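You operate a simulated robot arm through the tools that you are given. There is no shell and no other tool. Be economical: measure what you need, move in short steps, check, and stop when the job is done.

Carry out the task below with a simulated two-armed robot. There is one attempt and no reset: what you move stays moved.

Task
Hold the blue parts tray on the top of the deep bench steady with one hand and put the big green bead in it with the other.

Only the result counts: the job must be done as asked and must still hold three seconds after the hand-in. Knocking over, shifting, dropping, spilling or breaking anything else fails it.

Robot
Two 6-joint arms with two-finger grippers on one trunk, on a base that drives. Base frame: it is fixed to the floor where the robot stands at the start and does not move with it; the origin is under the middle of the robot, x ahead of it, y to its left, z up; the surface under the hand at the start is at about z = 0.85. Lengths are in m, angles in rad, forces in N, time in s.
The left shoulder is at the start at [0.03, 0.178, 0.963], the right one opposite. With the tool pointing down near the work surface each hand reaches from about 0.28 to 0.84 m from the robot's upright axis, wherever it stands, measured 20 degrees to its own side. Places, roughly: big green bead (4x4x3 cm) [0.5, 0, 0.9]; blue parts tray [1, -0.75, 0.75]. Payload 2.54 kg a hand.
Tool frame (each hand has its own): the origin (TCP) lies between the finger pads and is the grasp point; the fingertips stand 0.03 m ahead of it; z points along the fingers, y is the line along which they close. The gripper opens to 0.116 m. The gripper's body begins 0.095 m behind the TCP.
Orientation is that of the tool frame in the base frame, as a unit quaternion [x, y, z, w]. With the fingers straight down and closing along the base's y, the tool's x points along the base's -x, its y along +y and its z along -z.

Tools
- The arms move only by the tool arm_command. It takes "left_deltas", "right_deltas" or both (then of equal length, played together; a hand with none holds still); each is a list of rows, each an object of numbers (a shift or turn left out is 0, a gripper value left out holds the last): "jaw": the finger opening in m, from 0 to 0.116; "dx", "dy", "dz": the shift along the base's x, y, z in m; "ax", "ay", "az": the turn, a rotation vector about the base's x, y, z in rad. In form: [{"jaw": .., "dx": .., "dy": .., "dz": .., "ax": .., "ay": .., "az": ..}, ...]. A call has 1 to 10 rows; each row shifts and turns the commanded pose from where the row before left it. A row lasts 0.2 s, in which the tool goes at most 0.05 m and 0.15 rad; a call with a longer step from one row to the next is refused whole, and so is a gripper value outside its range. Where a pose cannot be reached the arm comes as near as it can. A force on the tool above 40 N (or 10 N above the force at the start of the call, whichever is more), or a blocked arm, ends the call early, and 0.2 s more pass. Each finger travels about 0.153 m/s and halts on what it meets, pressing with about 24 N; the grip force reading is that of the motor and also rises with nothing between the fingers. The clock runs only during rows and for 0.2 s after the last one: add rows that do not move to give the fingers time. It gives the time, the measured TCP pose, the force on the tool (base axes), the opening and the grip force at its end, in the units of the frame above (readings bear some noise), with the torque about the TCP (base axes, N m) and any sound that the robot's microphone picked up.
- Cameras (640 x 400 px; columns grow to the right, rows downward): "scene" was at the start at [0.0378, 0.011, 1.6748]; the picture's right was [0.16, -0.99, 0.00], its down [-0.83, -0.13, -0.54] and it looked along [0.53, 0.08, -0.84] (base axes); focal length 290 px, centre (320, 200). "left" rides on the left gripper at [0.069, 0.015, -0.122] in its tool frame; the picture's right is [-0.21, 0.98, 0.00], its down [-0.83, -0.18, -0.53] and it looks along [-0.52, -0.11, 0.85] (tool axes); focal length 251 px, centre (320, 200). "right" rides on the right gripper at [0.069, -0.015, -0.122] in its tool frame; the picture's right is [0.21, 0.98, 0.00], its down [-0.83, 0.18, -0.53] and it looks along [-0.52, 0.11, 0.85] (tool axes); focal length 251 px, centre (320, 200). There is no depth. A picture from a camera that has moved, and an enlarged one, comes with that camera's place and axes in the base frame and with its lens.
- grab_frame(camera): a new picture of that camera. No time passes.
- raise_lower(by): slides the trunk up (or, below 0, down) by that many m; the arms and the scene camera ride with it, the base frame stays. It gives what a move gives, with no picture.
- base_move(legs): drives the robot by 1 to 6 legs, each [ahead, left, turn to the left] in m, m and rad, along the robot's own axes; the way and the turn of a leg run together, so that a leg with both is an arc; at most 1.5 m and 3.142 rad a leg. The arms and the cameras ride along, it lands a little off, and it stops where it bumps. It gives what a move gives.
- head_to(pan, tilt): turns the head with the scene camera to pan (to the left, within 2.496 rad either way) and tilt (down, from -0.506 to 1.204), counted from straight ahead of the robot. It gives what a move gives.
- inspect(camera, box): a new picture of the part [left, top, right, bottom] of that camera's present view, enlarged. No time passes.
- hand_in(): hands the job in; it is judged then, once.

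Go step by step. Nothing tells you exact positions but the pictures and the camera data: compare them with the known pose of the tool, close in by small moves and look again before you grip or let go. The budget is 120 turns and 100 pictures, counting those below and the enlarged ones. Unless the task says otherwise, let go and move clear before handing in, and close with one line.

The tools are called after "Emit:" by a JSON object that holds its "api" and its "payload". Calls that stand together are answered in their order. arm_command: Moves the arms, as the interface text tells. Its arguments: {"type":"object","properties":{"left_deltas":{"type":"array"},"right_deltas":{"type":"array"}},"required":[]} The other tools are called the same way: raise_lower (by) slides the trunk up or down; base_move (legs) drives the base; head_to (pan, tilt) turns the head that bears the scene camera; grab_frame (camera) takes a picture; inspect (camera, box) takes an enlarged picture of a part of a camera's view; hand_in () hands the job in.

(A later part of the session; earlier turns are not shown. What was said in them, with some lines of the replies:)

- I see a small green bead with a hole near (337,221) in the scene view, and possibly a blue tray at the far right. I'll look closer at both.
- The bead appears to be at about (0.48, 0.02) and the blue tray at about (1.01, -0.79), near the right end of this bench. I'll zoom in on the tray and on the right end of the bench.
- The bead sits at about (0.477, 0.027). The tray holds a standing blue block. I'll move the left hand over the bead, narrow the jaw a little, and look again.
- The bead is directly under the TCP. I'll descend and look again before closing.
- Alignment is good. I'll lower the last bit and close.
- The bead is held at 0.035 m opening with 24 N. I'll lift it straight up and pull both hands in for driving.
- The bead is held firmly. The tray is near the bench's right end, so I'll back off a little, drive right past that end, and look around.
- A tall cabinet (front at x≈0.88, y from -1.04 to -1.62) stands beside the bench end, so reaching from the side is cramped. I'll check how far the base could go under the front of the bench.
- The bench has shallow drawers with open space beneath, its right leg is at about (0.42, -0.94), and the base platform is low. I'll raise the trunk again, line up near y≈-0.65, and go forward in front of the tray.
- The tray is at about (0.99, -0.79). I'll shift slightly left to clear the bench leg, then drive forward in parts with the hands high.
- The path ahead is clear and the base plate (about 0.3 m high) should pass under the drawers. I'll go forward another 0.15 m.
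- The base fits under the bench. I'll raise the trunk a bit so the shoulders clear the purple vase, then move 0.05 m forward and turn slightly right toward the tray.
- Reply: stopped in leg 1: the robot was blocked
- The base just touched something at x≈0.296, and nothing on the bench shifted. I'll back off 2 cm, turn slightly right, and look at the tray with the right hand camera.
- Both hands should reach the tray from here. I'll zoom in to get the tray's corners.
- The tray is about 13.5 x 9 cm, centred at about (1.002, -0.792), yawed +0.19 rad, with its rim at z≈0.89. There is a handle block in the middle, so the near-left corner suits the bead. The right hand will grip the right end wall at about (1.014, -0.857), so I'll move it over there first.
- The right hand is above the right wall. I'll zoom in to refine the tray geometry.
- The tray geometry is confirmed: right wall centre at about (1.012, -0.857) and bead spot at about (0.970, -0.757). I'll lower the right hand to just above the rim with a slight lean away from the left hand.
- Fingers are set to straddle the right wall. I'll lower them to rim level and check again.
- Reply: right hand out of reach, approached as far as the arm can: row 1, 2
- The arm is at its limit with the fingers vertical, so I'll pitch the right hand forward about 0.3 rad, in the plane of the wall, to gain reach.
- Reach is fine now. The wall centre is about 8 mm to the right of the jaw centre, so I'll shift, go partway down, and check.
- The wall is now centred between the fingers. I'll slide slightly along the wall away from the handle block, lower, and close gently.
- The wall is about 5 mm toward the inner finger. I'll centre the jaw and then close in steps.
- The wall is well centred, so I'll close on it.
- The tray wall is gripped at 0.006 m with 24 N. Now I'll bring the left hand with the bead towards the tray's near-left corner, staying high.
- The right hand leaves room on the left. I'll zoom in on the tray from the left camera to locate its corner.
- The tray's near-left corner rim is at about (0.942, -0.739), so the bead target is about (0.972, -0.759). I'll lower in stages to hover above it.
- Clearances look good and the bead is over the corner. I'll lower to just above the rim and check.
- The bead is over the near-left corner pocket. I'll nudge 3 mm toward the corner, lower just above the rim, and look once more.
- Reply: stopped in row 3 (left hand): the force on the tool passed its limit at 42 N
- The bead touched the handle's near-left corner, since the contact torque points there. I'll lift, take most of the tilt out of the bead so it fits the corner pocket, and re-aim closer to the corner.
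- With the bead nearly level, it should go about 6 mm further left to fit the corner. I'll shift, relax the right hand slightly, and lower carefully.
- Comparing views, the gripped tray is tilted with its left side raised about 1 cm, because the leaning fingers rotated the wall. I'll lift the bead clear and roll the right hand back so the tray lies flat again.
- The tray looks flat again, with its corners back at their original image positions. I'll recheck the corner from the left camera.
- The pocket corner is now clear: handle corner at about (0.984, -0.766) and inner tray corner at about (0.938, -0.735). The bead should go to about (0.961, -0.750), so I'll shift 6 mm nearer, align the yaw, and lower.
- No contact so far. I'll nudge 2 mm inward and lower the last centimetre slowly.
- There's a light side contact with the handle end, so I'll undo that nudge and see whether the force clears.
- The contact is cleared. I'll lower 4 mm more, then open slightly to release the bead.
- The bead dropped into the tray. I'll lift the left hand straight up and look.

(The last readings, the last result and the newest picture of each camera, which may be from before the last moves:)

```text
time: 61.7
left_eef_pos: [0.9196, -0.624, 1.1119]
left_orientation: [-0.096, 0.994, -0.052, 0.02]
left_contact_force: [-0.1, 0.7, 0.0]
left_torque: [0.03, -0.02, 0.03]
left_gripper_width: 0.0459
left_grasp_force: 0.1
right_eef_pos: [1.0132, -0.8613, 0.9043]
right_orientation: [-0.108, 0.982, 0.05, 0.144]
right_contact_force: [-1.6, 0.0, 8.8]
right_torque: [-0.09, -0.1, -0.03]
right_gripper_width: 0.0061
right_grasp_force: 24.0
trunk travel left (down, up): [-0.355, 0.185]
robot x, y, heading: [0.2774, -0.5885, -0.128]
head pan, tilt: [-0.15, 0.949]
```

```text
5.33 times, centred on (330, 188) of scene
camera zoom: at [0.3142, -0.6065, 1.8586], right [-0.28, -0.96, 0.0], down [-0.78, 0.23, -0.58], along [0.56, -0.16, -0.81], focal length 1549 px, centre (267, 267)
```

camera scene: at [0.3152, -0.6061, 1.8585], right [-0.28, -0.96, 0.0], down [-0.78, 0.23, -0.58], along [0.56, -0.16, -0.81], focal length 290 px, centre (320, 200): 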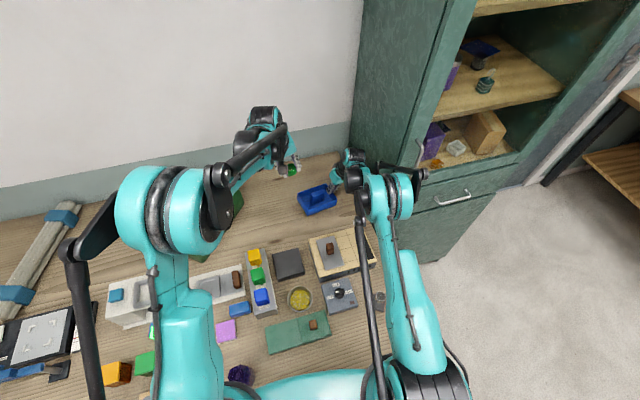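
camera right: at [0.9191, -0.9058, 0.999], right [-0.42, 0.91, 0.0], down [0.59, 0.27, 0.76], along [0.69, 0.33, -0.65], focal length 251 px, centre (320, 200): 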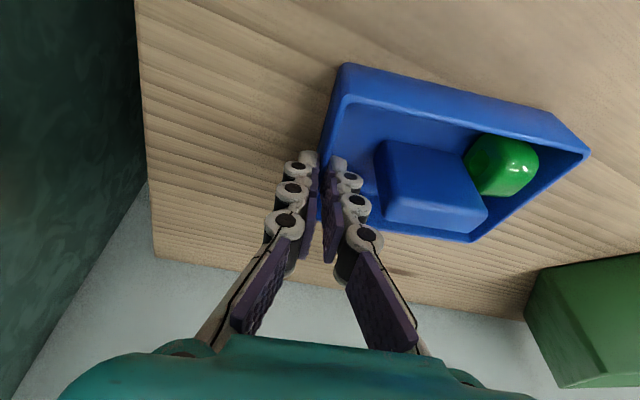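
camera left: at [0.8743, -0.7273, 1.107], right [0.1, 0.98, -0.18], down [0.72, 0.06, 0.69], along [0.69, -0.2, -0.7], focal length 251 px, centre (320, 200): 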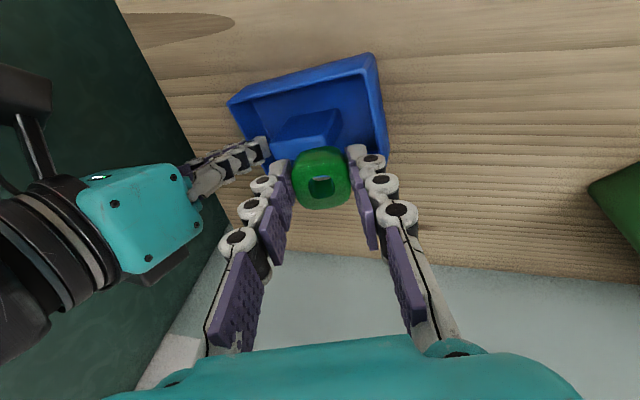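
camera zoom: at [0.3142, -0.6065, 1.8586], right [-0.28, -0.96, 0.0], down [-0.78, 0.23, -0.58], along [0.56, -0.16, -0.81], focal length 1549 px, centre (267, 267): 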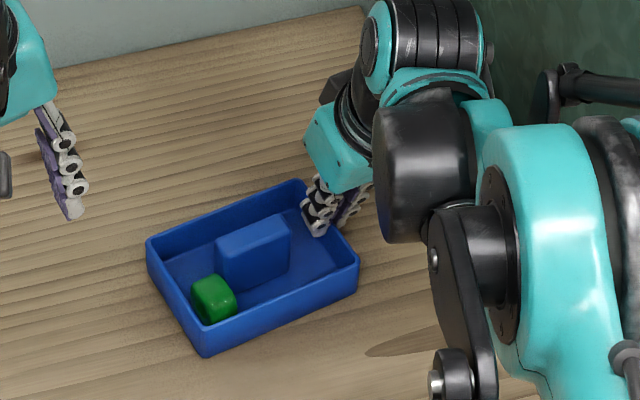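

The bead sits inside the tray's near-left corner. Now I'll open the right hand gently and lift it out.

Emit:
{"api": "arm_command", "payload": {"right_deltas": [{"jaw": 0.01}, {"jaw": 0.016}, {"jaw": 0.022}, {}, {"dz": 0.015}, {"dz": 0.025}, {"dz": 0.04}, {"dz": 0.04}, {"dz": 0.04}, {}]}}

Emit:
{"api": "grab_frame", "payload": {"camera": "right"}}

Emit:
{"api": "inspect", "payload": {"camera": "scene", "box": [270, 150, 390, 225]}}

Emit:
{"api": "grab_frame", "payload": {"camera": "scene"}}

```text
time: 63.9
left_eef_pos: [0.9222, -0.6234, 1.1105]
left_orientation: [-0.095, 0.994, -0.052, 0.02]
left_contact_force: [-0.1, -0.5, -0.1]
left_torque: [-0.01, 0.03, 0.03]
left_gripper_width: 0.0459
left_grasp_force: 0.0
right_eef_pos: [1.0158, -0.862, 1.0634]
right_orientation: [-0.108, 0.983, 0.049, 0.143]
right_contact_force: [0.2, -0.5, 1.1]
right_torque: [0.02, 0.0, 0.01]
right_gripper_width: 0.0219
right_grasp_force: 0.0
trunk travel left (down, up): [-0.355, 0.185]
robot x, y, heading: [0.2804, -0.5883, -0.133]
head pan, tilt: [-0.15, 0.949]
```

```text
30 pictures are left
camera right: at [0.9214, -0.9054, 1.1581], right [-0.42, 0.91, 0.0], down [0.59, 0.27, 0.76], along [0.69, 0.32, -0.65], focal length 251 px, centre (320, 200)
```

right: 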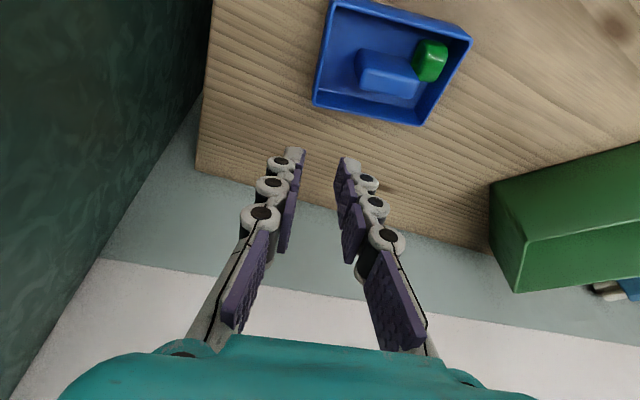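

```text
5.33 times, centred on (330, 188) of scene
camera zoom: at [0.317, -0.6067, 1.8584], right [-0.28, -0.96, 0.0], down [-0.78, 0.23, -0.58], along [0.56, -0.16, -0.81], focal length 1549 px, centre (267, 267)
```

zoom: 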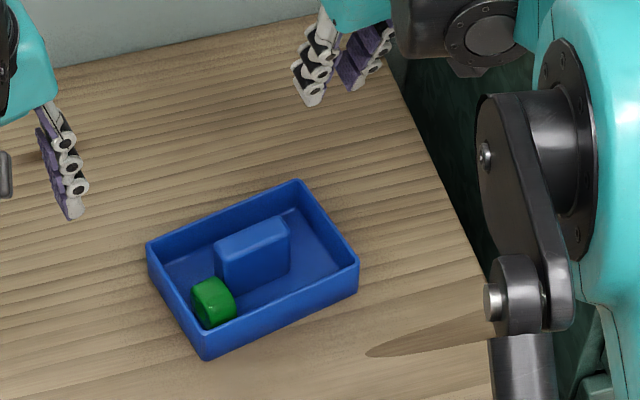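

```text
28 pictures are left
camera scene: at [0.317, -0.6067, 1.8584], right [-0.28, -0.96, 0.0], down [-0.78, 0.23, -0.58], along [0.56, -0.16, -0.81], focal length 290 px, centre (320, 200)
```

scene: 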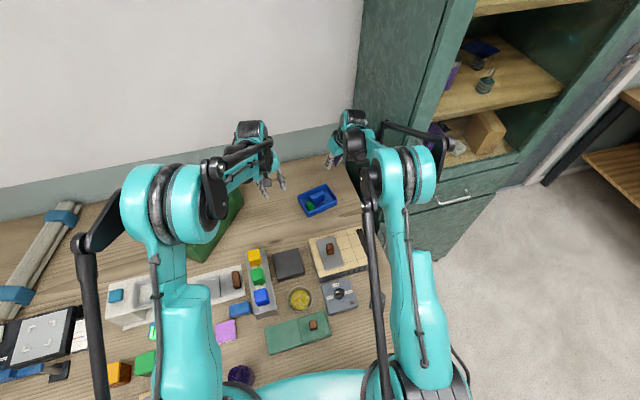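

The bead is resting in the tray, the tray is flat in its place, both hands are clear, and nothing else looks disturbed. I'm handing in.

Emit:
{"api": "hand_in", "payload": {}}

```text
The job is handed in.
```

The big green bead is in the blue parts tray: the right hand held the tray by its end wall while the left hand dropped the bead in, and both hands have let go and moved clear. The grip tilted the tray slightly and the bead brushed its handle, but I levelled it before releasing, and in the final pictures it lies flat in its place with nothing else moved.
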